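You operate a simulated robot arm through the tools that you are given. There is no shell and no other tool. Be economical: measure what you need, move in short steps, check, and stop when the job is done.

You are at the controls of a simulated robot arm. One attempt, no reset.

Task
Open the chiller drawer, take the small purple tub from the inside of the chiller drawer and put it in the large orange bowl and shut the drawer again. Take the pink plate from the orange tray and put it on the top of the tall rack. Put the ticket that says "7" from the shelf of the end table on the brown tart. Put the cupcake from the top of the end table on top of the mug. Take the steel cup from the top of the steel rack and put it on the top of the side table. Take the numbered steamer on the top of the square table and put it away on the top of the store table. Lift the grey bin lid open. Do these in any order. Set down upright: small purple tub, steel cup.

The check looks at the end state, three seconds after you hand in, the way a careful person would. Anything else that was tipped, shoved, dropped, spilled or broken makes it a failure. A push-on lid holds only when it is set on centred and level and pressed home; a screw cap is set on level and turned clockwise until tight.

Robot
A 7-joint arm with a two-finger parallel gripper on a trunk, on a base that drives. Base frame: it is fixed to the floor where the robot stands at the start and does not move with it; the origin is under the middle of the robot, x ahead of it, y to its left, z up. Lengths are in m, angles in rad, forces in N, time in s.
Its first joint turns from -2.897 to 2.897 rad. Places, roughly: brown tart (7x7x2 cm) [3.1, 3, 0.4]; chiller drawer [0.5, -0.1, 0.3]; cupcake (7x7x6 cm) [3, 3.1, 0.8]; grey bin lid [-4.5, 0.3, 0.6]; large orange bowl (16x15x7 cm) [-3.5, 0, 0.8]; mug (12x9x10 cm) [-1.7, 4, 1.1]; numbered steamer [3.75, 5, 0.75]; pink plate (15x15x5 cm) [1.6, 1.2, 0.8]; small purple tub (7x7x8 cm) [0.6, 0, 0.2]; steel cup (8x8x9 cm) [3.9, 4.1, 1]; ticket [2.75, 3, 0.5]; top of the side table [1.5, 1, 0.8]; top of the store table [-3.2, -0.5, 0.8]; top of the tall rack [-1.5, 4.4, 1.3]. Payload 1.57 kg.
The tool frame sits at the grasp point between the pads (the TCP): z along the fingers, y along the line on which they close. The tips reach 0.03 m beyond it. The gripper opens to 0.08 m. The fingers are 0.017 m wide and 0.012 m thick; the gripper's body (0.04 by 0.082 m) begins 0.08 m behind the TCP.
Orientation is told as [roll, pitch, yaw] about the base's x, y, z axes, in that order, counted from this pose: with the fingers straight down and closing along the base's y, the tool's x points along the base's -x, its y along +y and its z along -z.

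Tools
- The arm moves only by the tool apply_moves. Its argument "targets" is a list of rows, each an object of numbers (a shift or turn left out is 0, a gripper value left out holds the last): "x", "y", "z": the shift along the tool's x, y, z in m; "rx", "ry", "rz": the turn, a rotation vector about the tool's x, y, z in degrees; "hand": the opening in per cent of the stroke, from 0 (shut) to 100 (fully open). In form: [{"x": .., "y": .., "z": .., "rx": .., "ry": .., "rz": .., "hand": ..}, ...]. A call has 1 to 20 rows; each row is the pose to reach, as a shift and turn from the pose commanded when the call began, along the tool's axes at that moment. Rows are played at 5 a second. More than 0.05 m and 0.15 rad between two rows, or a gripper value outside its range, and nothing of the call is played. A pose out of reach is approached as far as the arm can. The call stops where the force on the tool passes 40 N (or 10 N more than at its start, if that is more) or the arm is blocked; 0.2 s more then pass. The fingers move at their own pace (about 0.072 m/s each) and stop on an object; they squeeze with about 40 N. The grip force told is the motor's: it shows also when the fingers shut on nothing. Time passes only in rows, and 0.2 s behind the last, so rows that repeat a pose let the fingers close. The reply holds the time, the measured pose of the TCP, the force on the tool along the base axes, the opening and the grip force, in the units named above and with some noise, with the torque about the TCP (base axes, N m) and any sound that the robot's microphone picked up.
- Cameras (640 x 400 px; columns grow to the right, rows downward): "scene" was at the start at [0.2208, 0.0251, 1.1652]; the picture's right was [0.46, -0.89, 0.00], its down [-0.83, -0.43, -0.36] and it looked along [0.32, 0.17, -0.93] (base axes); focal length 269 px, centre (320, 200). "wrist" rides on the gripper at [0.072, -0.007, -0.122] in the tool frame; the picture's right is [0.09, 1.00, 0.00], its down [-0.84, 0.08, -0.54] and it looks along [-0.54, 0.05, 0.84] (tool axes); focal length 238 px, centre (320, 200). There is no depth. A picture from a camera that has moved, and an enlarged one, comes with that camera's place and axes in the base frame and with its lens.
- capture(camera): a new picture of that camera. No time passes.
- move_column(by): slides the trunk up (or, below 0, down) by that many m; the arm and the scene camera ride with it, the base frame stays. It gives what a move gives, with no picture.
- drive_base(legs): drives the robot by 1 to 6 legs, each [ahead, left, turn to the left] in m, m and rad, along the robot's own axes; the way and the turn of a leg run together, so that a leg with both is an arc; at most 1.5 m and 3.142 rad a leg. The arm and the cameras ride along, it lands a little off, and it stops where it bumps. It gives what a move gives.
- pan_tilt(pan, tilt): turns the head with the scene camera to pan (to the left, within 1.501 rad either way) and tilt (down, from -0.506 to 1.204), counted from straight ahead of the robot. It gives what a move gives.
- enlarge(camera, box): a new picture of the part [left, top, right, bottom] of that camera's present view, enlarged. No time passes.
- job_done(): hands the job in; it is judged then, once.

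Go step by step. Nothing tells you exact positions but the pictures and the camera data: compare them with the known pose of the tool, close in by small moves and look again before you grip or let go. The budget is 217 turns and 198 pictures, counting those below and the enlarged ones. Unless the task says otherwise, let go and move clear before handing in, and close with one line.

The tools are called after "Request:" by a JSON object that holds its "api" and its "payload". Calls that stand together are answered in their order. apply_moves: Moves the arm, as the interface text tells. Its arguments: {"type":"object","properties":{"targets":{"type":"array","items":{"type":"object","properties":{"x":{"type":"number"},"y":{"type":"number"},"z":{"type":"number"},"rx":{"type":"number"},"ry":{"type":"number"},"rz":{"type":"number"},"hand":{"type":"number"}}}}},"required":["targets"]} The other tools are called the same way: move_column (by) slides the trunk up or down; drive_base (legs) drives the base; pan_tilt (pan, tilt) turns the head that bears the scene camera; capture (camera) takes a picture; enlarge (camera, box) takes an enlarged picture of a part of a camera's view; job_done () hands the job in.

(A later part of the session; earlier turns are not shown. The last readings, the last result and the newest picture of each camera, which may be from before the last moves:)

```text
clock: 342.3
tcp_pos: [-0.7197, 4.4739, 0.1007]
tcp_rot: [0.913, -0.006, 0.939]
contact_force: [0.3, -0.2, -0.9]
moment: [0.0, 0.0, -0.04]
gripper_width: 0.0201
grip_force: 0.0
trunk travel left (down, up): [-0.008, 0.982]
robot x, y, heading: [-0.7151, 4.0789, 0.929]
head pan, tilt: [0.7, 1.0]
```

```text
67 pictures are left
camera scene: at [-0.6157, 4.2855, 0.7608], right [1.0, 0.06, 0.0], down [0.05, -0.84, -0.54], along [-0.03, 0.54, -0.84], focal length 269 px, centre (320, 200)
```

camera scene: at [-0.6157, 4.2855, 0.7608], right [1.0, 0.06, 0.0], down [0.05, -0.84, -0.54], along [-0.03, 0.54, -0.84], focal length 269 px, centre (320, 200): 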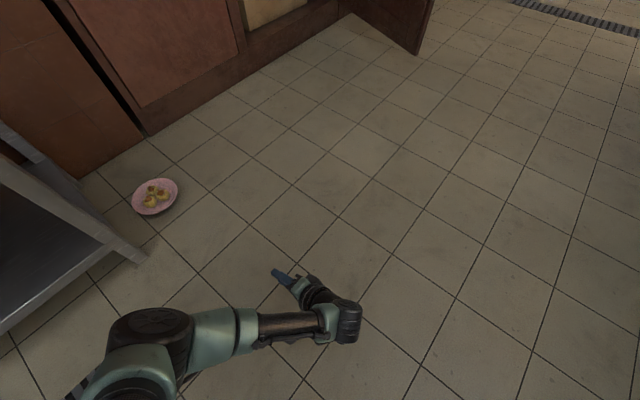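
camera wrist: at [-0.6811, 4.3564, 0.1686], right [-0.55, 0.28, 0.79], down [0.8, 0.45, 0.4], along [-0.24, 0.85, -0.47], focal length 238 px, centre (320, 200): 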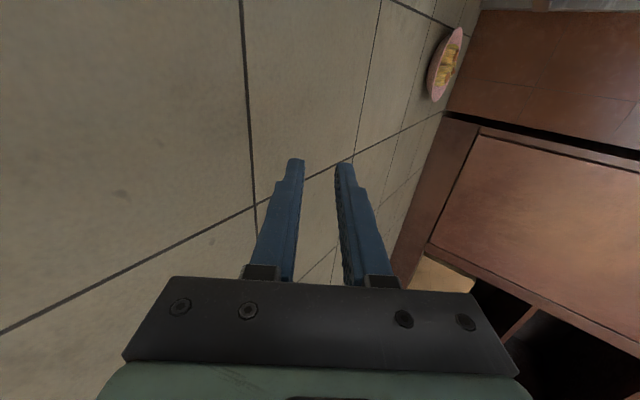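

The plate sits in the open near the rack leg, with free floor on the wardrobe side. I'll turn the robot so the gripper approaches from that side and move up to it.

Request:
{"api": "drive_base", "payload": {"legs": [[0, 0, 0.805], [0.4, -0.014, 0]]}}

Request:
{"api": "capture", "payload": {"camera": "wrist"}}

Request:
{"api": "capture", "payload": {"camera": "scene"}}

```text
clock: 346.9
tcp_pos: [-1.0515, 4.7536, 0.1]
tcp_rot: [0.914, -0.005, 1.736]
contact_force: [0.2, 0.0, 0.2]
moment: [-0.04, -0.02, -0.02]
gripper_width: 0.0199
grip_force: 0.1
trunk travel left (down, up): [-0.008, 0.982]
robot x, y, heading: [-0.7646, 4.4785, 1.731]
head pan, tilt: [0.7, 1.0]
```

```text
66 pictures are left
camera wrist: at [-0.9395, 4.6986, 0.169], right [-0.58, -0.2, 0.79], down [0.24, 0.89, 0.4], along [-0.78, 0.42, -0.47], focal length 238 px, centre (320, 200)
```

wrist: 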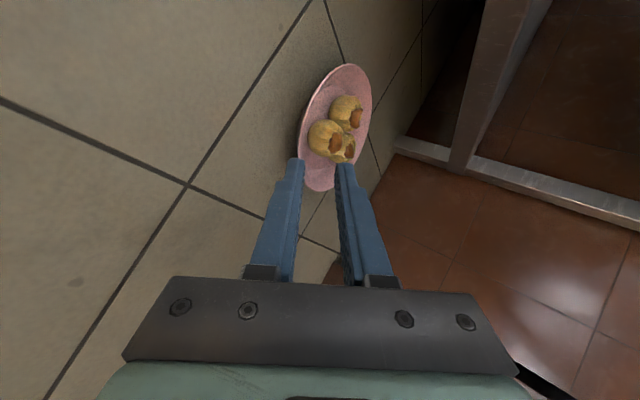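

```text
65 pictures are left
camera scene: at [-0.8433, 4.6953, 0.7608], right [0.65, 0.76, 0.0], down [0.64, -0.55, -0.54], along [-0.41, 0.35, -0.84], focal length 269 px, centre (320, 200)
```

scene: 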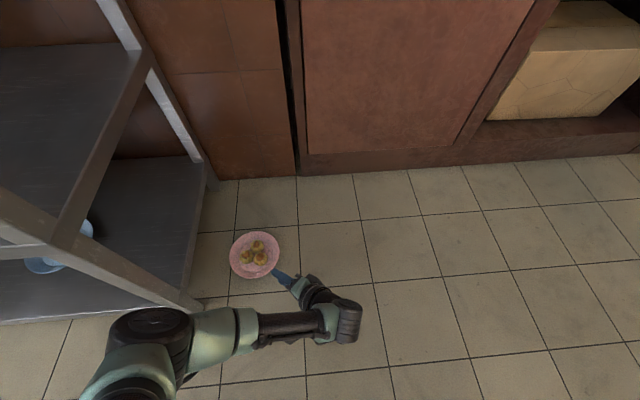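

Plate centre is ≈[-1.178, 4.735]. Advancing with a 2 cm finger gap so the lower finger slides under the rim.

Request:
{"api": "apply_moves", "payload": {"targets": [{"x": -0.002, "y": -0.019}, {"x": -0.002, "y": -0.019, "z": 0.025}, {"x": -0.002, "y": -0.019, "z": 0.045}]}}

Request:
{"api": "enlarge", "payload": {"camera": "wrist", "box": [220, 60, 420, 260]}}

```text
clock: 347.7
tcp_pos: [-1.077, 4.752, 0.0577]
tcp_rot: [0.912, -0.006, 1.739]
contact_force: [-0.2, -0.7, -0.9]
moment: [0.01, -0.03, 0.04]
gripper_width: 0.0199
grip_force: 0.0
trunk travel left (down, up): [-0.008, 0.982]
robot x, y, heading: [-0.7661, 4.4811, 1.736]
head pan, tilt: [0.7, 1.0]
```

```text
2.00 times, centred on (320, 160) of wrist
camera zoom: at [-0.9644, 4.6972, 0.1265], right [-0.58, -0.2, 0.79], down [0.24, 0.89, 0.4], along [-0.78, 0.42, -0.47], focal length 477 px, centre (320, 280)
```

zoom: 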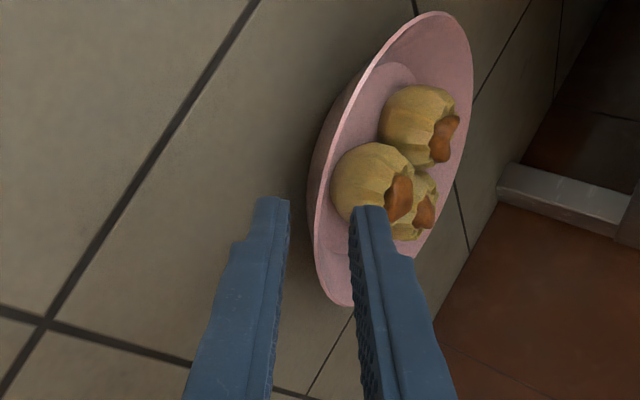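

The rim lines up between the pads. Final advance, then grip.

Request:
{"api": "apply_moves", "payload": {"targets": [{"z": 0.01}, {"z": 0.02}, {"z": 0.026}]}}

Request:
{"api": "enlarge", "payload": {"camera": "wrist", "box": [220, 60, 420, 260]}}

```text
clock: 348.5
tcp_pos: [-1.0964, 4.75, 0.041]
tcp_rot: [0.913, -0.006, 1.739]
contact_force: [0.3, 0.1, 0.2]
moment: [0.0, -0.01, -0.01]
gripper_width: 0.0197
grip_force: 0.0
trunk travel left (down, up): [-0.008, 0.982]
robot x, y, heading: [-0.763, 4.4803, 1.732]
head pan, tilt: [0.7, 1.0]
```

```text
2.00 times, centred on (320, 160) of wrist
camera zoom: at [-0.9849, 4.694, 0.1108], right [-0.58, -0.2, 0.79], down [0.24, 0.89, 0.4], along [-0.78, 0.42, -0.47], focal length 477 px, centre (320, 280)
```

zoom: 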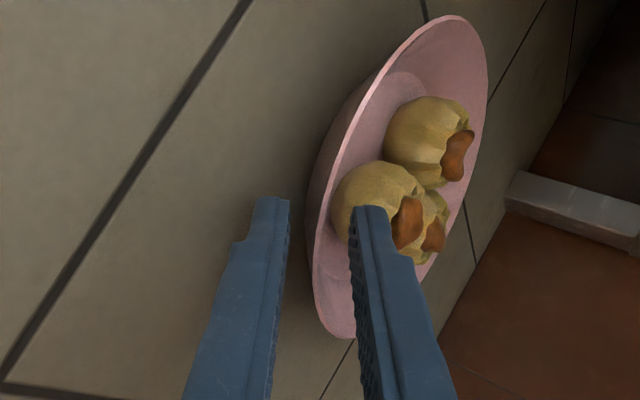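

Closing on the rim and lifting slightly.

Request:
{"api": "apply_moves", "payload": {"targets": [{"hand": 14}, {"hand": 6}, {"hand": 0}, {"hand": 0}, {"hand": 0}]}}

Request:
{"api": "move_column", "payload": {"by": 0.06}}

Request:
{"api": "enlarge", "payload": {"camera": "wrist", "box": [220, 60, 420, 260]}}

```text
clock: 349.7
tcp_pos: [-1.0963, 4.7486, 0.0414]
tcp_rot: [0.913, -0.005, 1.739]
contact_force: [-0.4, -0.1, -1.6]
moment: [-0.07, 0.0, 0.0]
gripper_width: 0.0033
grip_force: 24.3
trunk travel left (down, up): [-0.008, 0.982]
robot x, y, heading: [-0.7661, 4.4825, 1.728]
head pan, tilt: [0.7, 1.0]
```

```text
clock: 350.7
tcp_pos: [-1.0963, 4.7487, 0.1014]
tcp_rot: [0.912, -0.005, 1.738]
contact_force: [-0.1, 0.5, -1.4]
moment: [0.05, -0.18, -0.01]
gripper_width: 0.0036
grip_force: 24.8
trunk travel left (down, up): [-0.068, 0.922]
robot x, y, heading: [-0.7675, 4.4849, 1.735]
head pan, tilt: [0.7, 1.0]
```

```text
2.00 times, centred on (320, 160) of wrist
camera zoom: at [-0.9847, 4.6939, 0.1708], right [-0.58, -0.2, 0.79], down [0.24, 0.89, 0.4], along [-0.78, 0.42, -0.47], focal length 477 px, centre (320, 280)
```

zoom: 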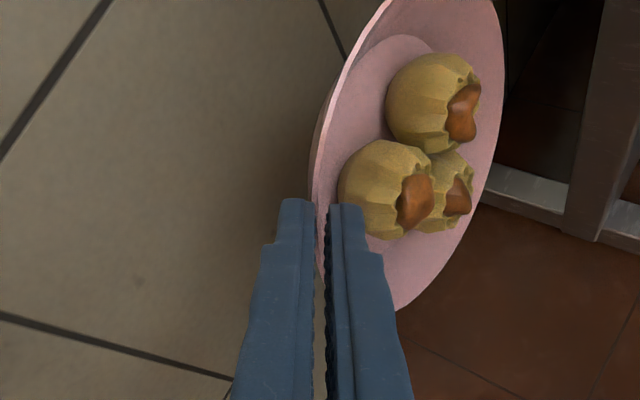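

Recovered the plate. Backing out, then raising fully.

Request:
{"api": "drive_base", "payload": {"legs": [[-0.3, -0.3, 0]]}}

Request:
{"api": "move_column", "payload": {"by": 0.4}}

Request:
{"api": "move_column", "payload": {"by": 0.4}}

Request:
{"api": "move_column", "payload": {"by": 0.11}}

Request:
{"api": "apply_moves", "payload": {"targets": [{"y": 0.025, "z": -0.019}, {"y": 0.05, "z": -0.038}, {"y": 0.075, "z": -0.057}, {"y": 0.1, "z": -0.077}, {"y": 0.125, "z": -0.096}, {"y": 0.15, "z": -0.116}, {"y": 0.175, "z": -0.135}, {"y": 0.2, "z": -0.154}, {"y": 0.225, "z": -0.173}, {"y": 0.25, "z": -0.193}, {"y": 0.275, "z": -0.212}, {"y": 0.3, "z": -0.232}, {"y": 0.31, "z": -0.239}]}}

Request:
{"api": "pan_tilt", "payload": {"pan": 0.8, "tilt": 0.8}}

Request:
{"api": "capture", "payload": {"camera": "scene"}}

```text
clock: 353.3
tcp_pos: [-0.7553, 4.5047, 0.1019]
tcp_rot: [0.913, -0.005, 1.738]
contact_force: [1.1, -0.4, -2.7]
moment: [0.0, -0.14, -0.05]
gripper_width: 0.0035
grip_force: 24.4
trunk travel left (down, up): [-0.068, 0.922]
robot x, y, heading: [-0.4263, 4.2407, 1.73]
head pan, tilt: [0.7, 1.0]
```

```text
clock: 357.1
tcp_pos: [-0.7546, 4.5042, 0.5007]
tcp_rot: [0.913, -0.005, 1.738]
contact_force: [-0.4, 0.2, -0.7]
moment: [0.03, -0.15, 0.0]
gripper_width: 0.0035
grip_force: 24.4
trunk travel left (down, up): [-0.468, 0.522]
robot x, y, heading: [-0.4196, 4.242, 1.726]
head pan, tilt: [0.7, 1.0]
```

```text
clock: 361.0
tcp_pos: [-0.7542, 4.5038, 0.9017]
tcp_rot: [0.913, -0.005, 1.738]
contact_force: [0.7, -0.5, -1.1]
moment: [0.07, -0.17, 0.0]
gripper_width: 0.0034
grip_force: 24.9
trunk travel left (down, up): [-0.868, 0.122]
robot x, y, heading: [-0.4218, 4.2368, 1.729]
head pan, tilt: [0.7, 1.0]
```

```text
clock: 362.4
tcp_pos: [-0.7539, 4.5042, 1.0117]
tcp_rot: [0.912, -0.007, 1.737]
contact_force: [-0.9, -0.2, -1.6]
moment: [0.04, -0.14, 0.04]
gripper_width: 0.0036
grip_force: 24.5
trunk travel left (down, up): [-0.978, 0.012]
robot x, y, heading: [-0.4228, 4.2369, 1.727]
head pan, tilt: [0.7, 1.0]
```

```text
clock: 365.2
tcp_pos: [-0.7555, 4.5025, 1.4042]
tcp_rot: [0.91, -0.004, 1.738]
contact_force: [-0.3, -0.4, -1.9]
moment: [0.03, -0.15, 0.01]
gripper_width: 0.0035
grip_force: 24.7
trunk travel left (down, up): [-0.978, 0.012]
robot x, y, heading: [-0.4222, 4.2383, 1.729]
head pan, tilt: [0.7, 1.0]
```

```text
clock: 365.9
tcp_pos: [-0.7561, 4.5027, 1.4056]
tcp_rot: [0.914, -0.005, 1.737]
contact_force: [-0.4, -0.3, -0.8]
moment: [0.05, -0.18, -0.03]
gripper_width: 0.0036
grip_force: 24.4
trunk travel left (down, up): [-0.978, 0.012]
robot x, y, heading: [-0.4286, 4.2409, 1.727]
head pan, tilt: [0.799, 0.799]
```

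```text
61 pictures are left
camera scene: at [-0.5144, 4.4516, 1.7458], right [0.58, 0.82, 0.0], down [0.59, -0.41, -0.7], along [-0.57, 0.4, -0.72], focal length 269 px, centre (320, 200)
```

scene: 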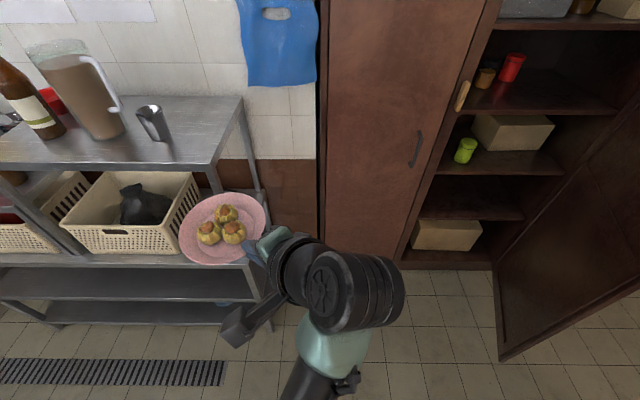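

Plate is stable in the grip. This time I'll set it further in ([F-back] centre ≈ 0.1 m from the edge) and withdraw along the finger axis. Moving in.

Request:
{"api": "apply_moves", "payload": {"targets": [{"y": 0.02, "z": -0.015}, {"y": 0.04, "z": -0.03}]}}

Request:
{"api": "drive_base", "payload": {"legs": [[0.166, 0.51, 0]]}}

Request:
{"api": "apply_moves", "payload": {"targets": [{"x": -0.019, "y": 0.0115, "z": 0.015}, {"x": -0.038, "y": 0.023, "z": 0.03}, {"x": -0.0566, "y": 0.0345, "z": 0.0446}]}}

Request:
{"api": "capture", "payload": {"camera": "scene"}}

Request:
{"api": "capture", "payload": {"camera": "wrist"}}

```text
clock: 366.5
tcp_pos: [-0.7536, 4.5011, 1.4544]
tcp_rot: [0.913, -0.004, 1.738]
contact_force: [-0.5, -0.5, -2.2]
moment: [0.06, -0.13, 0.03]
gripper_width: 0.0036
grip_force: 24.0
trunk travel left (down, up): [-0.978, 0.012]
robot x, y, heading: [-0.4213, 4.2349, 1.727]
head pan, tilt: [0.799, 0.799]
```

```text
clock: 369.6
tcp_pos: [-1.2823, 4.5853, 1.4548]
tcp_rot: [0.912, -0.007, 1.736]
contact_force: [-0.9, 0.7, -2.5]
moment: [0.02, -0.15, -0.04]
gripper_width: 0.0038
grip_force: 24.4
trunk travel left (down, up): [-0.978, 0.012]
robot x, y, heading: [-0.9535, 4.3233, 1.727]
head pan, tilt: [0.799, 0.799]
```

```text
clock: 370.4
tcp_pos: [-1.3494, 4.6315, 1.4551]
tcp_rot: [0.911, -0.005, 1.735]
contact_force: [-0.1, 0.1, -2.2]
moment: [0.03, -0.14, 0.01]
gripper_width: 0.0033
grip_force: 24.3
trunk travel left (down, up): [-0.978, 0.012]
robot x, y, heading: [-0.9527, 4.3225, 1.72]
head pan, tilt: [0.799, 0.799]
```

```text
60 pictures are left
camera scene: at [-1.0444, 4.5363, 1.7458], right [0.58, 0.82, 0.0], down [0.59, -0.41, -0.7], along [-0.57, 0.4, -0.72], focal length 269 px, centre (320, 200)
```

scene: 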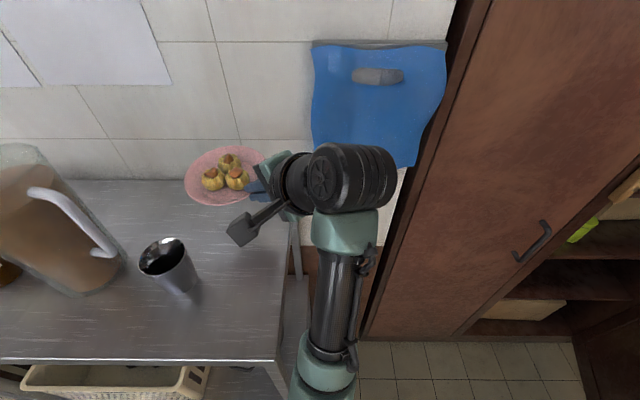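

```text
59 pictures are left
camera wrist: at [-1.2375, 4.5774, 1.5235], right [-0.59, -0.2, 0.79], down [0.24, 0.89, 0.4], along [-0.77, 0.42, -0.47], focal length 238 px, centre (320, 200)
```

wrist: 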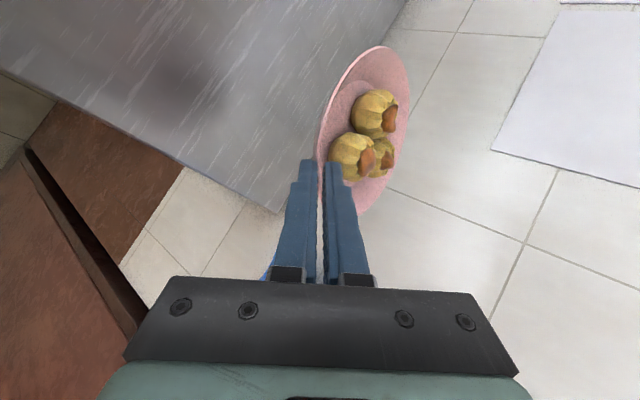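

Centre is exactly over the target. Lowering.

Request:
{"api": "apply_moves", "payload": {"targets": [{"y": -0.025, "z": 0.0193}, {"y": -0.05, "z": 0.0386}, {"y": -0.075, "z": 0.058}, {"y": -0.095, "z": 0.0734}]}}

Request:
{"api": "apply_moves", "payload": {"targets": [{"y": -0.004, "z": 0.003}, {"y": -0.008, "z": 0.006}]}}

Request:
{"api": "apply_moves", "payload": {"targets": [{"y": -0.003, "z": 0.0023}]}}

```text
clock: 371.4
tcp_pos: [-1.3479, 4.6343, 1.3336]
tcp_rot: [0.913, -0.008, 1.734]
contact_force: [0.0, 0.7, -2.6]
moment: [0.05, -0.14, -0.03]
gripper_width: 0.0034
grip_force: 24.6
trunk travel left (down, up): [-0.978, 0.012]
robot x, y, heading: [-0.9515, 4.3229, 1.727]
head pan, tilt: [0.799, 0.799]
```

```text
clock: 372.0
tcp_pos: [-1.3468, 4.6329, 1.3259]
tcp_rot: [0.916, -0.009, 1.736]
contact_force: [2.1, -0.5, 4.0]
moment: [-0.13, 0.1, 0.04]
gripper_width: 0.0037
grip_force: 24.3
trunk travel left (down, up): [-0.978, 0.012]
robot x, y, heading: [-0.9499, 4.3212, 1.729]
head pan, tilt: [0.799, 0.799]
```

```text
clock: 372.4
tcp_pos: [-1.3476, 4.6328, 1.3221]
tcp_rot: [0.918, -0.006, 1.735]
contact_force: [3.0, 1.0, 7.1]
moment: [-0.22, 0.24, 0.05]
gripper_width: 0.0032
grip_force: 24.4
trunk travel left (down, up): [-0.978, 0.012]
robot x, y, heading: [-0.959, 4.3217, 1.716]
head pan, tilt: [0.799, 0.799]
```

Resting with light contact. Opening the gap, checking, then withdrawing strictly along the finger axis.

Request:
{"api": "apply_moves", "payload": {"targets": [{"hand": 10}, {"hand": 20}, {"hand": 24}, {"hand": 24}]}}

Request:
{"api": "enlarge", "payload": {"camera": "wrist", "box": [220, 60, 420, 260]}}

```text
clock: 373.4
tcp_pos: [-1.3478, 4.6325, 1.3213]
tcp_rot: [0.913, -0.006, 1.735]
contact_force: [-1.2, -0.1, -0.2]
moment: [-0.02, 0.02, 0.02]
gripper_width: 0.0204
grip_force: 0.7
trunk travel left (down, up): [-0.978, 0.012]
robot x, y, heading: [-0.9534, 4.3204, 1.727]
head pan, tilt: [0.799, 0.799]
```

```text
2.00 times, centred on (320, 160) of wrist
camera zoom: at [-1.236, 4.5776, 1.3899], right [-0.59, -0.2, 0.79], down [0.24, 0.89, 0.4], along [-0.77, 0.42, -0.47], focal length 477 px, centre (320, 280)
```

zoom: 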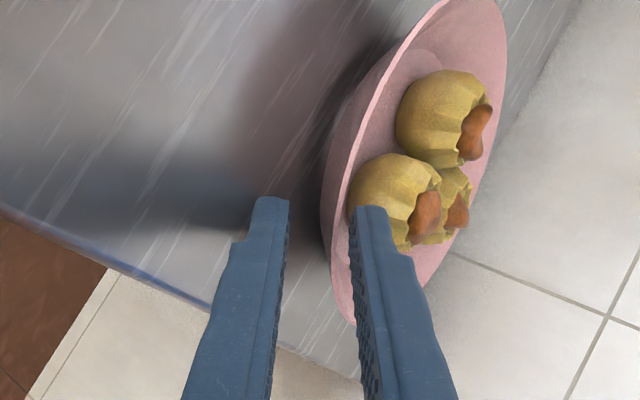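

The rim is closer to the upper finger; shifting up 5 mm to centre, then withdrawing along the axis.

Request:
{"api": "apply_moves", "payload": {"targets": [{"y": 0.005}, {"y": 0.005, "z": -0.006}, {"y": 0.005, "z": -0.012}]}}

Request:
{"api": "enlarge", "payload": {"camera": "wrist", "box": [220, 60, 420, 260]}}

```text
clock: 374.2
tcp_pos: [-1.3418, 4.6348, 1.3321]
tcp_rot: [0.912, -0.005, 1.735]
contact_force: [-0.2, 0.4, 0.1]
moment: [-0.01, -0.01, 0.05]
gripper_width: 0.0189
grip_force: 0.1
trunk travel left (down, up): [-0.978, 0.012]
robot x, y, heading: [-0.9527, 4.3183, 1.723]
head pan, tilt: [0.799, 0.799]
```

```text
2.00 times, centred on (320, 160) of wrist
camera zoom: at [-1.2294, 4.579, 1.401], right [-0.59, -0.19, 0.79], down [0.24, 0.89, 0.4], along [-0.77, 0.42, -0.47], focal length 477 px, centre (320, 280)
```

zoom: 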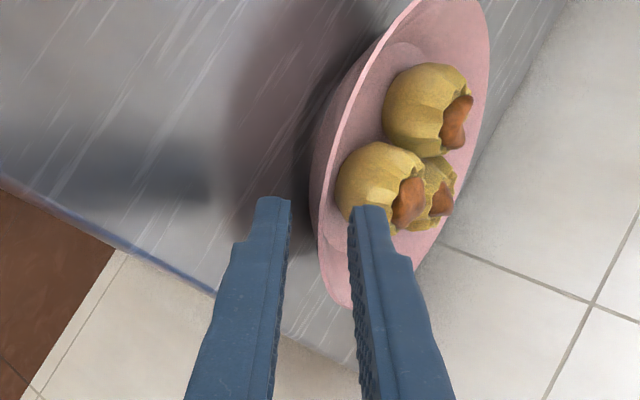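

The fingers are sliding off freely and the rim is centred. Withdrawing fully along the axis.

Request:
{"api": "apply_moves", "payload": {"targets": [{"z": -0.012}, {"z": -0.025}, {"z": -0.045}, {"z": -0.075}, {"z": -0.11}]}}

Request:
{"api": "capture", "payload": {"camera": "scene"}}

```text
clock: 375.4
tcp_pos: [-1.2534, 4.6484, 1.3987]
tcp_rot: [0.914, -0.006, 1.736]
contact_force: [-0.1, 0.5, 0.2]
moment: [0.01, 0.01, 0.0]
gripper_width: 0.0192
grip_force: 0.0
trunk travel left (down, up): [-0.978, 0.012]
robot x, y, heading: [-0.9547, 4.3197, 1.727]
head pan, tilt: [0.799, 0.799]
```

```text
56 pictures are left
camera scene: at [-1.0428, 4.536, 1.7459], right [0.58, 0.82, 0.0], down [0.58, -0.41, -0.7], along [-0.57, 0.4, -0.72], focal length 269 px, centre (320, 200)
```

scene: 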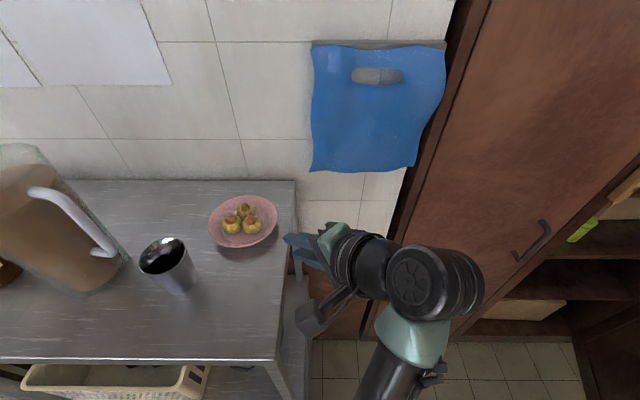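

The plate now rests flat on the rack top — done. While here I'll look at the mug's location for later.

Request:
{"api": "drive_base", "payload": {"legs": [[-0.15, -0.2, 0]]}}

Request:
{"api": "pan_tilt", "payload": {"pan": 1.45, "tilt": 0.65}}

Request:
{"api": "capture", "payload": {"camera": "scene"}}

```text
clock: 377.2
tcp_pos: [-1.0363, 4.5279, 1.3994]
tcp_rot: [0.912, -0.005, 1.738]
contact_force: [-1.1, 0.0, 0.0]
moment: [-0.01, 0.01, 0.0]
gripper_width: 0.0191
grip_force: 0.0
trunk travel left (down, up): [-0.978, 0.012]
robot x, y, heading: [-0.7368, 4.2032, 1.725]
head pan, tilt: [0.799, 0.799]
```

```text
clock: 378.3
tcp_pos: [-1.0348, 4.5285, 1.3985]
tcp_rot: [0.911, -0.005, 1.737]
contact_force: [-0.1, -0.8, 0.1]
moment: [-0.01, -0.02, -0.02]
gripper_width: 0.0192
grip_force: 0.1
trunk travel left (down, up): [-0.978, 0.012]
robot x, y, heading: [-0.7336, 4.201, 1.726]
head pan, tilt: [1.45, 0.649]
```

```text
55 pictures are left
camera scene: at [-0.8455, 4.3666, 1.7584], right [-0.04, 1.0, 0.0], down [0.6, 0.02, -0.8], along [-0.8, -0.03, -0.6], focal length 269 px, centre (320, 200)
```

scene: 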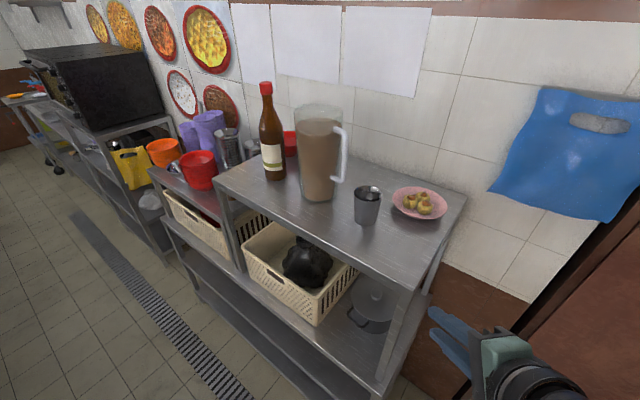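

Request:
{"api": "enlarge", "payload": {"camera": "scene", "box": [130, 90, 310, 220]}}

```text
3.08 times, centred on (220, 155) of scene
camera zoom: at [-0.8455, 4.3666, 1.7584], right [-0.04, 1.0, 0.0], down [0.6, 0.02, -0.8], along [-0.8, -0.03, -0.6], focal length 828 px, centre (628, 338)
```

zoom: 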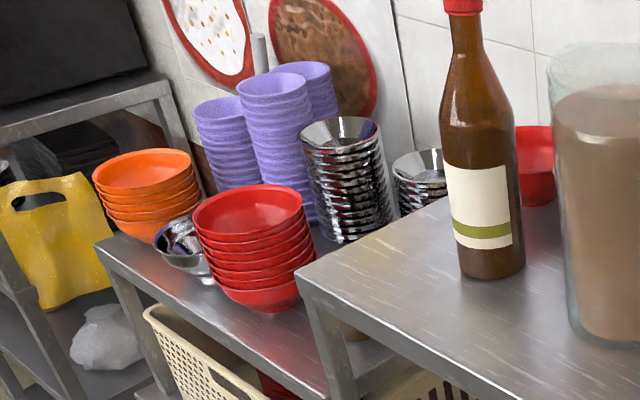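

The mug is hidden just left of the tall rack; I'll see it from the front later. Returning the arm to tool-down and driving back out for the next items.

Request:
{"api": "apply_moves", "payload": {"targets": [{"rx": 8}, {"rx": 16, "x": 0.02}, {"rx": 24, "x": 0.04}, {"rx": 32, "x": 0.06}, {"rx": 40, "x": 0.08}, {"rx": 48, "x": 0.1}, {"rx": 52.3, "x": 0.1}, {"rx": 52.3, "x": 0.1, "y": -0.024, "z": 0.018}, {"rx": 52.3, "x": 0.1, "y": -0.048, "z": 0.037}, {"rx": 52.3, "x": 0.1, "y": -0.07, "z": 0.054}]}}

Request:
{"api": "drive_base", "payload": {"legs": [[0.0, -0.25, 0], [0, 0, -0.785], [1.3, 0, 0], [1.0, 0.0, 0]]}}

```text
clock: 380.5
tcp_pos: [-1.0173, 4.4292, 1.31]
tcp_rot: [0.0, -0.007, 1.737]
contact_force: [0.7, 0.6, 0.3]
moment: [-0.02, 0.0, -0.02]
gripper_width: 0.0192
grip_force: 0.1
trunk travel left (down, up): [-0.978, 0.012]
robot x, y, heading: [-0.7363, 4.2034, 1.727]
head pan, tilt: [1.45, 0.649]
```

```text
clock: 395.4
tcp_pos: [0.7929, 6.5255, 1.3099]
tcp_rot: [-0.001, -0.007, 0.981]
contact_force: [0.3, 0.2, 0.7]
moment: [0.02, -0.03, 0.0]
gripper_width: 0.0193
grip_force: 0.1
trunk travel left (down, up): [-0.978, 0.012]
robot x, y, heading: [0.8448, 6.1666, 0.968]
head pan, tilt: [1.45, 0.649]
```

Request:
{"api": "drive_base", "payload": {"legs": [[0.05, -1.3, 0], [0, -1.2, 0], [-1.25, 0, 0], [0, 0, -1.4]]}}

Request:
{"api": "move_column", "payload": {"by": -0.35}}

Request:
{"api": "pan_tilt", "payload": {"pan": -0.2, "tilt": 0.55}}

Request:
{"api": "capture", "payload": {"camera": "scene"}}

```text
clock: 417.2
tcp_pos: [2.602, 3.8519, 1.3095]
tcp_rot: [-0.001, -0.006, -0.407]
contact_force: [0.3, 0.1, 0.4]
moment: [0.0, 0.03, 0.02]
gripper_width: 0.0191
grip_force: 0.0
trunk travel left (down, up): [-0.978, 0.012]
robot x, y, heading: [2.2544, 3.7347, -0.42]
head pan, tilt: [1.45, 0.649]
```

```text
clock: 420.6
tcp_pos: [2.6015, 3.8512, 0.9598]
tcp_rot: [0.001, -0.005, -0.406]
contact_force: [-0.3, 0.3, 0.4]
moment: [0.01, -0.01, 0.0]
gripper_width: 0.0193
grip_force: 0.1
trunk travel left (down, up): [-0.628, 0.362]
robot x, y, heading: [2.2552, 3.7341, -0.42]
head pan, tilt: [1.45, 0.649]
```

```text
clock: 422.3
tcp_pos: [2.6025, 3.8499, 0.9601]
tcp_rot: [-0.001, -0.006, -0.407]
contact_force: [0.2, -0.1, -0.5]
moment: [-0.02, -0.01, -0.03]
gripper_width: 0.0194
grip_force: 0.0
trunk travel left (down, up): [-0.628, 0.362]
robot x, y, heading: [2.2565, 3.7335, -0.415]
head pan, tilt: [-0.201, 0.55]
```

```text
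53 pictures are left
camera scene: at [2.4869, 3.6129, 1.4173], right [-0.58, -0.82, 0.0], down [-0.43, 0.3, -0.85], along [0.7, -0.49, -0.52], focal length 269 px, centre (320, 200)
```

scene: 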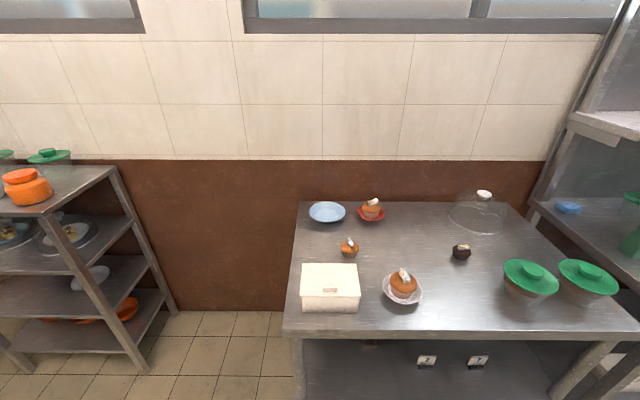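

The standalone cupcake is at ≈[3.0, 3.135]. Two tickets stand on the lower shelf; zooming in to read them.

Request:
{"api": "enlarge", "payload": {"camera": "scene", "box": [380, 330, 520, 400]}}

Request:
{"api": "pan_tilt", "payload": {"pan": -0.2, "tilt": 0.95}}

Request:
{"api": "move_column", "payload": {"by": -0.4}}

Request:
{"api": "capture", "payload": {"camera": "scene"}}

```text
4.57 times, centred on (450, 365) of scene
camera zoom: at [2.4869, 3.6129, 1.4173], right [-0.58, -0.82, 0.0], down [-0.43, 0.3, -0.85], along [0.7, -0.49, -0.52], focal length 1231 px, centre (-274, -554)
```

zoom: 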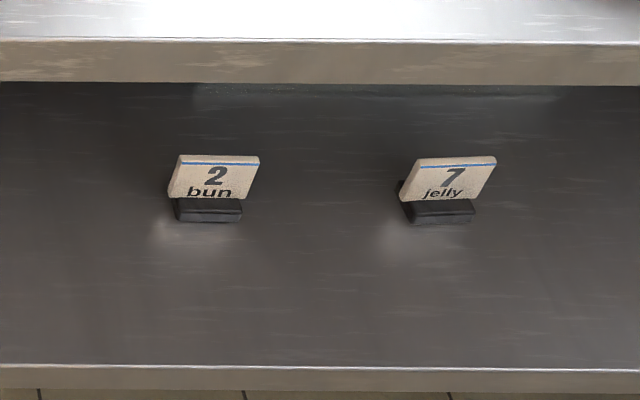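

```text
clock: 423.2
tcp_pos: [2.6017, 3.8504, 0.9602]
tcp_rot: [0.0, -0.004, -0.405]
contact_force: [0.1, -0.4, 0.5]
moment: [-0.02, 0.03, 0.01]
gripper_width: 0.0191
grip_force: 0.1
trunk travel left (down, up): [-0.628, 0.362]
robot x, y, heading: [2.2557, 3.7331, -0.417]
head pan, tilt: [-0.201, 0.949]
```

```text
clock: 427.0
tcp_pos: [2.6025, 3.8513, 0.5598]
tcp_rot: [0.0, -0.006, -0.406]
contact_force: [-0.2, 0.0, 0.3]
moment: [0.02, -0.02, 0.0]
gripper_width: 0.0192
grip_force: 0.1
trunk travel left (down, up): [-0.228, 0.762]
robot x, y, heading: [2.2557, 3.7375, -0.418]
head pan, tilt: [-0.201, 0.949]
```

```text
51 pictures are left
camera scene: at [2.4729, 3.6228, 0.9844], right [-0.58, -0.82, 0.0], down [-0.66, 0.47, -0.58], along [0.47, -0.34, -0.81], focal length 269 px, centre (320, 200)
```

scene: 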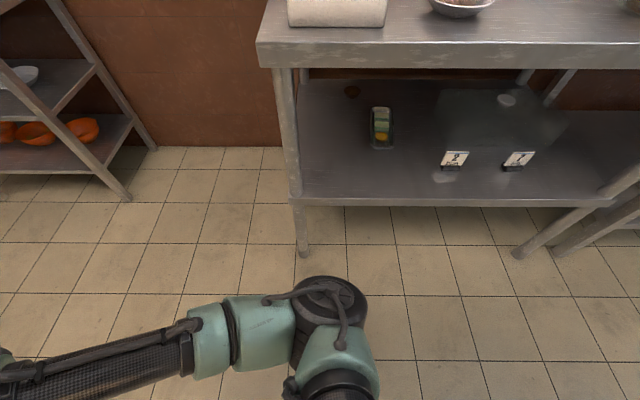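

Ticket "7 jelly" is the right one of the two; the brown tart is deep on the same shelf. I'll first handle the simpler steel cup on the neighbouring rack: raise, turn the arm side to it, and approach.

Request:
{"api": "move_column", "payload": {"by": 0.4}}

Request:
{"api": "move_column", "payload": {"by": 0.25}}

Request:
{"api": "drive_base", "payload": {"legs": [[0, 0, -0.99], [-0.89, 0.89, 0], [0.21, 0.21, 0]]}}

Request:
{"api": "apply_moves", "payload": {"targets": [{"hand": 60}, {"hand": 100}, {"hand": 100}]}}

Request:
{"api": "capture", "payload": {"camera": "wrist"}}

Request:
{"api": "pan_tilt", "payload": {"pan": 0.8, "tilt": 0.8}}

Request:
{"api": "capture", "payload": {"camera": "scene"}}

```text
clock: 430.8
tcp_pos: [2.6024, 3.8504, 0.9595]
tcp_rot: [0.002, -0.006, -0.407]
contact_force: [-0.3, 0.5, 0.1]
moment: [0.01, 0.02, -0.01]
gripper_width: 0.0195
grip_force: 0.1
trunk travel left (down, up): [-0.628, 0.362]
robot x, y, heading: [2.2555, 3.7355, -0.411]
head pan, tilt: [-0.201, 0.949]
```

```text
clock: 433.4
tcp_pos: [2.6018, 3.8506, 1.2101]
tcp_rot: [0.0, -0.006, -0.407]
contact_force: [-0.7, -0.8, 0.0]
moment: [0.01, -0.01, 0.01]
gripper_width: 0.019
grip_force: 0.0
trunk travel left (down, up): [-0.878, 0.112]
robot x, y, heading: [2.2573, 3.7348, -0.418]
head pan, tilt: [-0.201, 0.949]
```

```text
clock: 443.9
tcp_pos: [3.5321, 4.3405, 1.2099]
tcp_rot: [-0.001, -0.007, -1.412]
contact_force: [0.1, 0.0, 0.3]
moment: [0.02, 0.01, 0.0]
gripper_width: 0.0193
grip_force: 0.1
trunk travel left (down, up): [-0.878, 0.112]
robot x, y, heading: [3.249, 4.5723, -1.418]
head pan, tilt: [-0.201, 0.949]
```

```text
clock: 444.7
tcp_pos: [3.5326, 4.3404, 1.2105]
tcp_rot: [-0.001, -0.007, -1.411]
contact_force: [0.3, 0.0, 0.0]
moment: [-0.02, 0.01, 0.01]
gripper_width: 0.08
grip_force: 0.1
trunk travel left (down, up): [-0.878, 0.112]
robot x, y, heading: [3.2487, 4.5729, -1.42]
head pan, tilt: [-0.201, 0.949]
```

```text
50 pictures are left
camera wrist: at [3.5147, 4.4112, 1.3316], right [0.97, 0.25, 0.0], down [0.21, -0.81, 0.55], along [0.14, -0.53, -0.84], focal length 238 px, centre (320, 200)
```

wrist: 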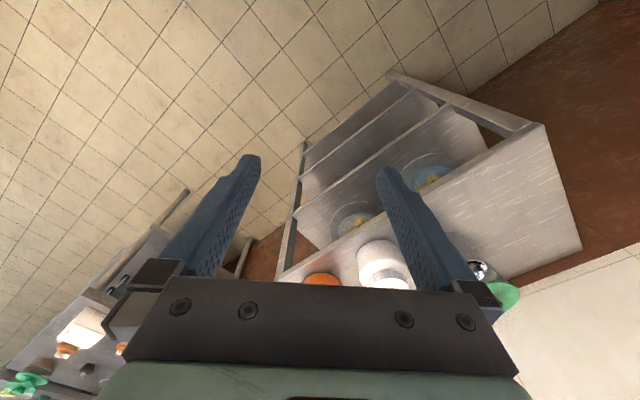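

```text
clock: 445.9
tcp_pos: [3.532, 4.3408, 1.2086]
tcp_rot: [-0.001, -0.005, -1.409]
contact_force: [-0.3, -0.1, 0.3]
moment: [0.0, -0.04, 0.05]
gripper_width: 0.0801
grip_force: 0.0
trunk travel left (down, up): [-0.878, 0.112]
robot x, y, heading: [3.2489, 4.57, -1.418]
head pan, tilt: [0.799, 0.799]
```

```text
49 pictures are left
camera scene: at [3.3411, 4.3533, 1.6459], right [-0.58, -0.81, 0.0], down [-0.58, 0.42, -0.7], along [0.57, -0.41, -0.72], focal length 269 px, centre (320, 200)
```

scene: 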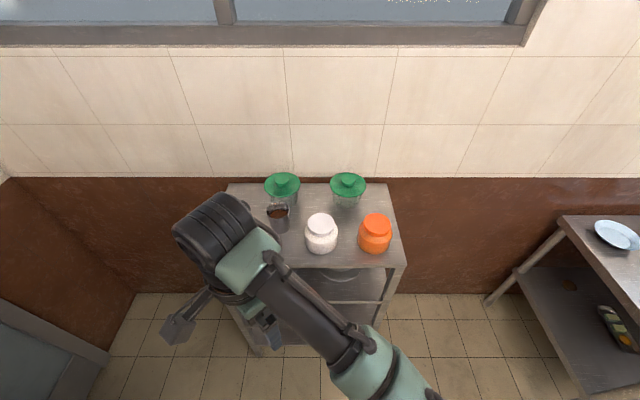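

The cup (with a drink in it) is at ≈[3.852, 4.138], between the white jar and a lidded bowl. Closing in above it.

Request:
{"api": "drive_base", "payload": {"legs": [[0.215, 0.255, 0]]}}

Request:
{"api": "move_column", "payload": {"by": -0.06}}

Request:
{"api": "capture", "payload": {"camera": "wrist"}}

```text
clock: 448.1
tcp_pos: [3.8139, 4.1625, 1.2101]
tcp_rot: [-0.001, -0.007, -1.416]
contact_force: [0.4, 0.2, -0.2]
moment: [0.02, 0.01, 0.04]
gripper_width: 0.08
grip_force: 0.0
trunk travel left (down, up): [-0.878, 0.112]
robot x, y, heading: [3.5324, 4.3898, -1.428]
head pan, tilt: [0.799, 0.799]
```

```text
clock: 449.1
tcp_pos: [3.8141, 4.1638, 1.1507]
tcp_rot: [0.0, -0.007, -1.415]
contact_force: [-0.3, -0.5, 0.0]
moment: [-0.03, -0.01, -0.02]
gripper_width: 0.0796
grip_force: 0.1
trunk travel left (down, up): [-0.818, 0.172]
robot x, y, heading: [3.5313, 4.3907, -1.428]
head pan, tilt: [0.799, 0.799]
```

```text
48 pictures are left
camera wrist: at [3.7965, 4.2331, 1.2716], right [0.97, 0.24, 0.0], down [0.21, -0.81, 0.55], along [0.13, -0.53, -0.84], focal length 238 px, centre (320, 200)
```

wrist: 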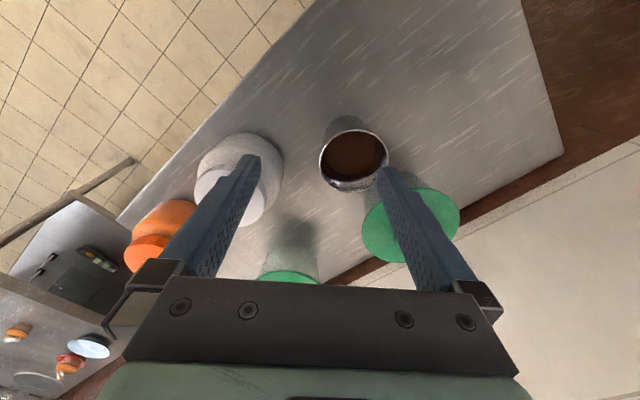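

Cup rim Ø≈7 cm, centre ≈[3.853, 4.149]. Centring with the arm and lowering partway.

Request:
{"api": "apply_moves", "payload": {"targets": [{"x": -0.021, "y": 0.036, "ry": 0.4}]}}

Request:
{"api": "move_column", "payload": {"by": -0.06}}

Request:
{"api": "capture", "payload": {"camera": "wrist"}}

```text
clock: 449.6
tcp_pos: [3.8537, 4.1476, 1.1509]
tcp_rot: [-0.002, 0.002, -1.415]
contact_force: [-0.2, 0.4, -0.2]
moment: [0.01, 0.03, -0.02]
gripper_width: 0.0802
grip_force: 0.1
trunk travel left (down, up): [-0.818, 0.172]
robot x, y, heading: [3.5291, 4.3872, -1.423]
head pan, tilt: [0.799, 0.799]
```

```text
clock: 450.6
tcp_pos: [3.8516, 4.1476, 1.0909]
tcp_rot: [-0.002, 0.001, -1.416]
contact_force: [0.1, 0.2, 0.6]
moment: [0.03, 0.03, 0.01]
gripper_width: 0.0798
grip_force: 0.2
trunk travel left (down, up): [-0.758, 0.232]
robot x, y, heading: [3.5301, 4.3935, -1.426]
head pan, tilt: [0.799, 0.799]
```

```text
47 pictures are left
camera wrist: at [3.8351, 4.217, 1.2133], right [0.97, 0.24, 0.0], down [0.21, -0.82, 0.54], along [0.13, -0.53, -0.84], focal length 238 px, centre (320, 200)
```

wrist: 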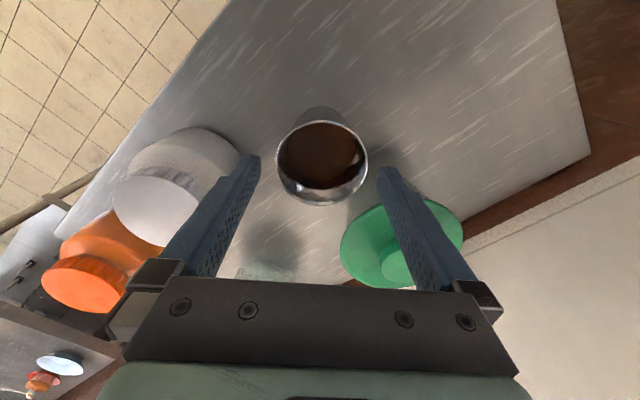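

Rim is at z≈1.065, well centred; a 6 mm correction, then down and grip.

Request:
{"api": "apply_moves", "payload": {"targets": [{"x": 0.006}]}}

Request:
{"api": "move_column", "payload": {"by": -0.06}}

Request:
{"api": "apply_moves", "payload": {"targets": [{"hand": 85}, {"hand": 60}, {"hand": 30}, {"hand": 0}, {"hand": 0}]}}

Request:
{"api": "move_column", "payload": {"by": 0.15}}

Request:
{"api": "capture", "payload": {"camera": "wrist"}}

```text
clock: 450.9
tcp_pos: [3.8518, 4.1534, 1.0913]
tcp_rot: [0.0, 0.002, -1.417]
contact_force: [-0.4, -0.1, -0.6]
moment: [0.03, -0.02, 0.01]
gripper_width: 0.0799
grip_force: 0.2
trunk travel left (down, up): [-0.758, 0.232]
robot x, y, heading: [3.5327, 4.388, -1.417]
head pan, tilt: [0.799, 0.799]
```

```text
clock: 451.9
tcp_pos: [3.8512, 4.1536, 1.0319]
tcp_rot: [-0.002, 0.0, -1.416]
contact_force: [0.1, 0.3, -0.5]
moment: [0.02, -0.01, -0.02]
gripper_width: 0.0801
grip_force: 0.1
trunk travel left (down, up): [-0.698, 0.292]
robot x, y, heading: [3.5306, 4.3939, -1.428]
head pan, tilt: [0.799, 0.799]
```

```text
clock: 453.1
tcp_pos: [3.8511, 4.1533, 1.0326]
tcp_rot: [0.0, 0.0, -1.416]
contact_force: [0.7, -0.3, 3.5]
moment: [-0.02, 0.01, 0.05]
gripper_width: 0.0683
grip_force: 39.8
trunk travel left (down, up): [-0.698, 0.292]
robot x, y, heading: [3.5296, 4.3938, -1.424]
head pan, tilt: [0.799, 0.799]
```

```text
clock: 454.9
tcp_pos: [3.852, 4.1543, 1.1807]
tcp_rot: [0.001, 0.002, -1.414]
contact_force: [-0.5, 0.0, -2.8]
moment: [0.04, -0.01, -0.01]
gripper_width: 0.0684
grip_force: 39.7
trunk travel left (down, up): [-0.848, 0.142]
robot x, y, heading: [3.5283, 4.3929, -1.421]
head pan, tilt: [0.799, 0.799]
```

```text
46 pictures are left
camera wrist: at [3.8344, 4.2232, 1.3035], right [0.97, 0.24, 0.0], down [0.21, -0.82, 0.54], along [0.13, -0.52, -0.84], focal length 238 px, centre (320, 200)
```

wrist: 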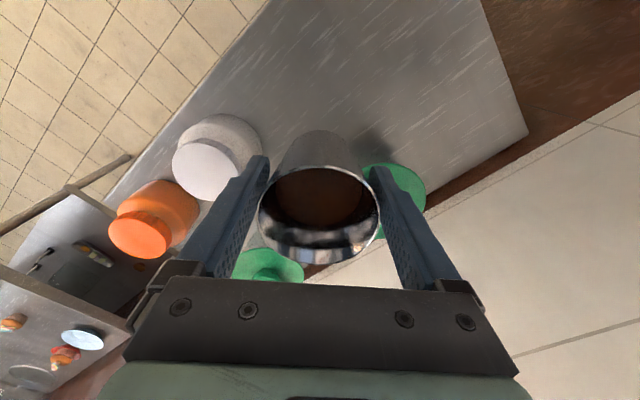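

Cup held upright. Taking it to the side table's free area right of the orange tray (≈[1.305, 0.91]).

Request:
{"api": "drive_base", "payload": {"legs": [[-0.453, -0.466, 0], [0.982, -0.955, 0], [0.982, -0.955, 0], [0.982, -0.955, 0], [0.2, 0.205, 0]]}}

Request:
{"api": "capture", "payload": {"camera": "scene"}}

```text
clock: 479.4
tcp_pos: [1.2577, 1.0352, 1.1803]
tcp_rot: [0.0, -0.001, -1.374]
contact_force: [0.0, 0.7, -2.2]
moment: [0.04, 0.02, 0.01]
gripper_width: 0.0686
grip_force: 39.8
trunk travel left (down, up): [-0.848, 0.142]
robot x, y, heading: [0.9273, 1.2585, -1.383]
head pan, tilt: [0.799, 0.799]
```

```text
45 pictures are left
camera scene: at [1.0274, 1.0483, 1.6159], right [-0.55, -0.83, 0.0], down [-0.6, 0.4, -0.7], along [0.58, -0.39, -0.72], focal length 269 px, centre (320, 200)
```

scene: 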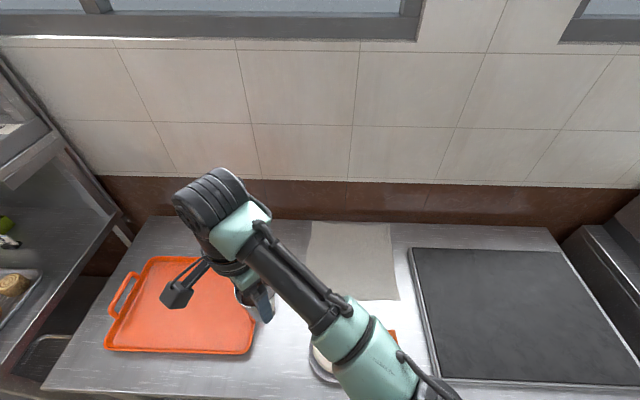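

The gap between tray and dough bowl is enough. Fine positioning and lowering.

Request:
{"api": "drive_base", "payload": {"legs": [[0.063, 0.052, 0]]}}

Request:
{"api": "move_column", "payload": {"by": -0.3}}

Request:
{"api": "capture", "payload": {"camera": "wrist"}}

Request:
{"api": "capture", "payload": {"camera": "scene"}}

```text
clock: 480.4
tcp_pos: [1.3197, 0.982, 1.181]
tcp_rot: [-0.001, 0.002, -1.373]
contact_force: [-0.3, -0.7, -1.6]
moment: [-0.01, -0.01, -0.03]
gripper_width: 0.0686
grip_force: 40.6
trunk travel left (down, up): [-0.848, 0.142]
robot x, y, heading: [0.9897, 1.207, -1.387]
head pan, tilt: [0.799, 0.799]
```

```text
clock: 483.4
tcp_pos: [1.3202, 0.9817, 0.8805]
tcp_rot: [0.001, 0.0, -1.374]
contact_force: [-0.3, 0.3, -2.5]
moment: [0.05, -0.01, -0.04]
gripper_width: 0.0685
grip_force: 39.9
trunk travel left (down, up): [-0.548, 0.442]
robot x, y, heading: [0.9949, 1.2093, -1.381]
head pan, tilt: [0.799, 0.799]
```

```text
44 pictures are left
camera wrist: at [1.2995, 1.0508, 1.0036], right [0.96, 0.28, 0.0], down [0.24, -0.81, 0.54], along [0.15, -0.52, -0.84], focal length 238 px, centre (320, 200)
```

wrist: 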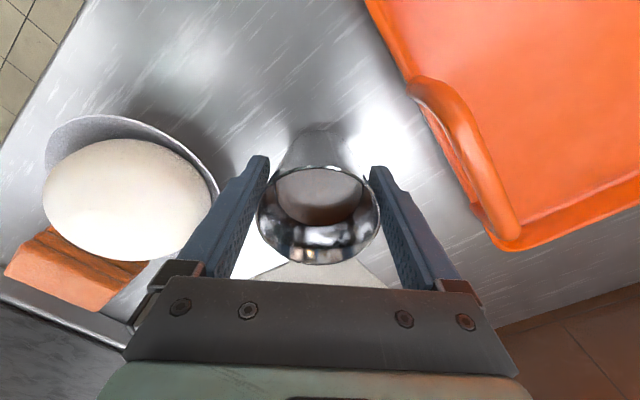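

```text
43 pictures are left
camera scene: at [1.09, 0.9949, 1.3159], right [-0.55, -0.83, 0.0], down [-0.6, 0.4, -0.7], along [0.58, -0.39, -0.72], focal length 269 px, centre (320, 200)
```

scene: 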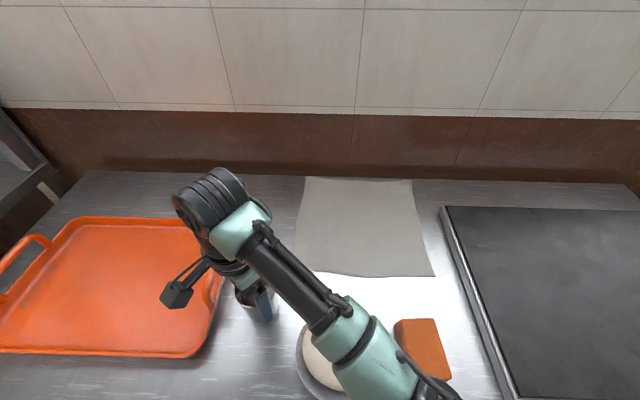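

Clear all round. Lowering gently to contact.

Request:
{"api": "apply_moves", "payload": {"targets": [{"z": 0.015}, {"z": 0.03}, {"z": 0.042}]}}

Request:
{"api": "apply_moves", "payload": {"targets": [{"z": 0.004}]}}

Request:
{"api": "apply_moves", "payload": {"targets": [{"z": 0.004}]}}

Request:
{"api": "apply_moves", "payload": {"targets": [{"z": 0.004}]}}

```text
clock: 484.2
tcp_pos: [1.3188, 0.9822, 0.8473]
tcp_rot: [0.005, -0.003, -1.373]
contact_force: [-3.5, 4.4, 19.7]
moment: [-0.09, 0.65, -0.2]
gripper_width: 0.0683
grip_force: 39.8
trunk travel left (down, up): [-0.548, 0.442]
robot x, y, heading: [0.9893, 1.2089, -1.383]
head pan, tilt: [0.799, 0.799]
stopped in row 3: the force on the tool passed its limit at 75 N (the readings are from after the stop); the commanded pose is now the measured one
```

```text
clock: 484.6
tcp_pos: [1.3185, 0.9823, 0.8486]
tcp_rot: [0.011, -0.006, -1.371]
contact_force: [-6.7, 6.5, 23.4]
moment: [0.04, 0.87, -0.25]
gripper_width: 0.0683
grip_force: 39.9
trunk travel left (down, up): [-0.548, 0.442]
robot x, y, heading: [0.9913, 1.209, -1.383]
head pan, tilt: [0.799, 0.799]
stopped in row 1: the force on the tool passed its limit at 45 N (the readings are from after the stop); the commanded pose is now the measured one
```

```text
clock: 485.0
tcp_pos: [1.3189, 0.9827, 0.8485]
tcp_rot: [0.014, -0.008, -1.368]
contact_force: [-6.6, 6.9, 23.6]
moment: [0.1, 0.93, -0.14]
gripper_width: 0.0682
grip_force: 40.1
trunk travel left (down, up): [-0.548, 0.442]
robot x, y, heading: [0.9922, 1.2055, -1.384]
head pan, tilt: [0.799, 0.799]
stopped in row 1: the force on the tool passed its limit at 48 N (the readings are from after the stop); the commanded pose is now the measured one
```

```text
clock: 485.4
tcp_pos: [1.3198, 0.9819, 0.8486]
tcp_rot: [0.019, -0.009, -1.364]
contact_force: [-6.2, 5.9, 23.0]
moment: [0.11, 0.87, -0.19]
gripper_width: 0.0684
grip_force: 40.1
trunk travel left (down, up): [-0.548, 0.442]
robot x, y, heading: [0.9908, 1.2077, -1.382]
head pan, tilt: [0.799, 0.799]
stopped in row 1: the force on the tool passed its limit at 46 N (the readings are from after the stop); the commanded pose is now the measured one
```

It's on the table (contact at TCP 0.848). Easing up 2 mm, releasing and lifting.

Request:
{"api": "apply_moves", "payload": {"targets": [{"z": -0.0025}, {"z": -0.0025}]}}

Request:
{"api": "apply_moves", "payload": {"targets": [{"hand": 88}, {"hand": 100}, {"hand": 100}, {"hand": 100}]}}

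Request:
{"api": "move_column", "payload": {"by": 0.2}}

Request:
{"api": "capture", "payload": {"camera": "wrist"}}

```text
clock: 485.9
tcp_pos: [1.3203, 0.9814, 0.8479]
tcp_rot: [0.016, -0.009, -1.366]
contact_force: [-0.8, 0.5, 2.0]
moment: [0.07, 0.13, 0.0]
gripper_width: 0.0684
grip_force: 40.1
trunk travel left (down, up): [-0.548, 0.442]
robot x, y, heading: [0.9922, 1.2067, -1.383]
head pan, tilt: [0.799, 0.799]
```

```text
clock: 486.9
tcp_pos: [1.3205, 0.9821, 0.8498]
tcp_rot: [0.017, -0.006, -1.368]
contact_force: [1.0, 0.2, 1.1]
moment: [0.01, 0.0, -0.02]
gripper_width: 0.08
grip_force: 0.2
trunk travel left (down, up): [-0.548, 0.442]
robot x, y, heading: [0.9859, 1.2081, -1.381]
head pan, tilt: [0.799, 0.799]
```

```text
clock: 489.1
tcp_pos: [1.3205, 0.9804, 1.0478]
tcp_rot: [0.017, -0.009, -1.368]
contact_force: [-0.5, -1.0, -0.4]
moment: [-0.01, 0.01, 0.0]
gripper_width: 0.08
grip_force: 0.0
trunk travel left (down, up): [-0.748, 0.242]
robot x, y, heading: [0.9885, 1.2093, -1.388]
head pan, tilt: [0.799, 0.799]
```

```text
42 pictures are left
camera wrist: at [1.2977, 1.051, 1.1705], right [0.96, 0.29, 0.02], down [0.23, -0.8, 0.55], along [0.17, -0.52, -0.83], focal length 238 px, centre (320, 200)
```

wrist: 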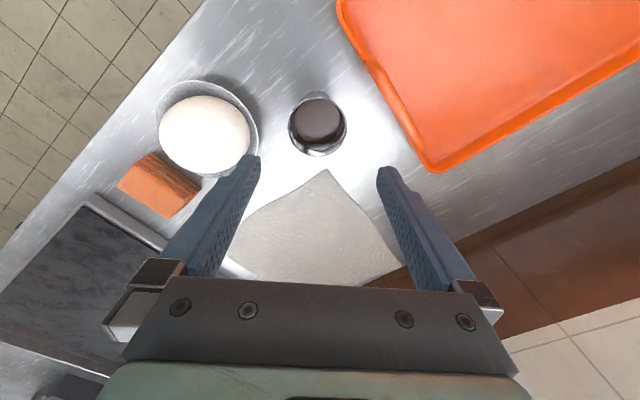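

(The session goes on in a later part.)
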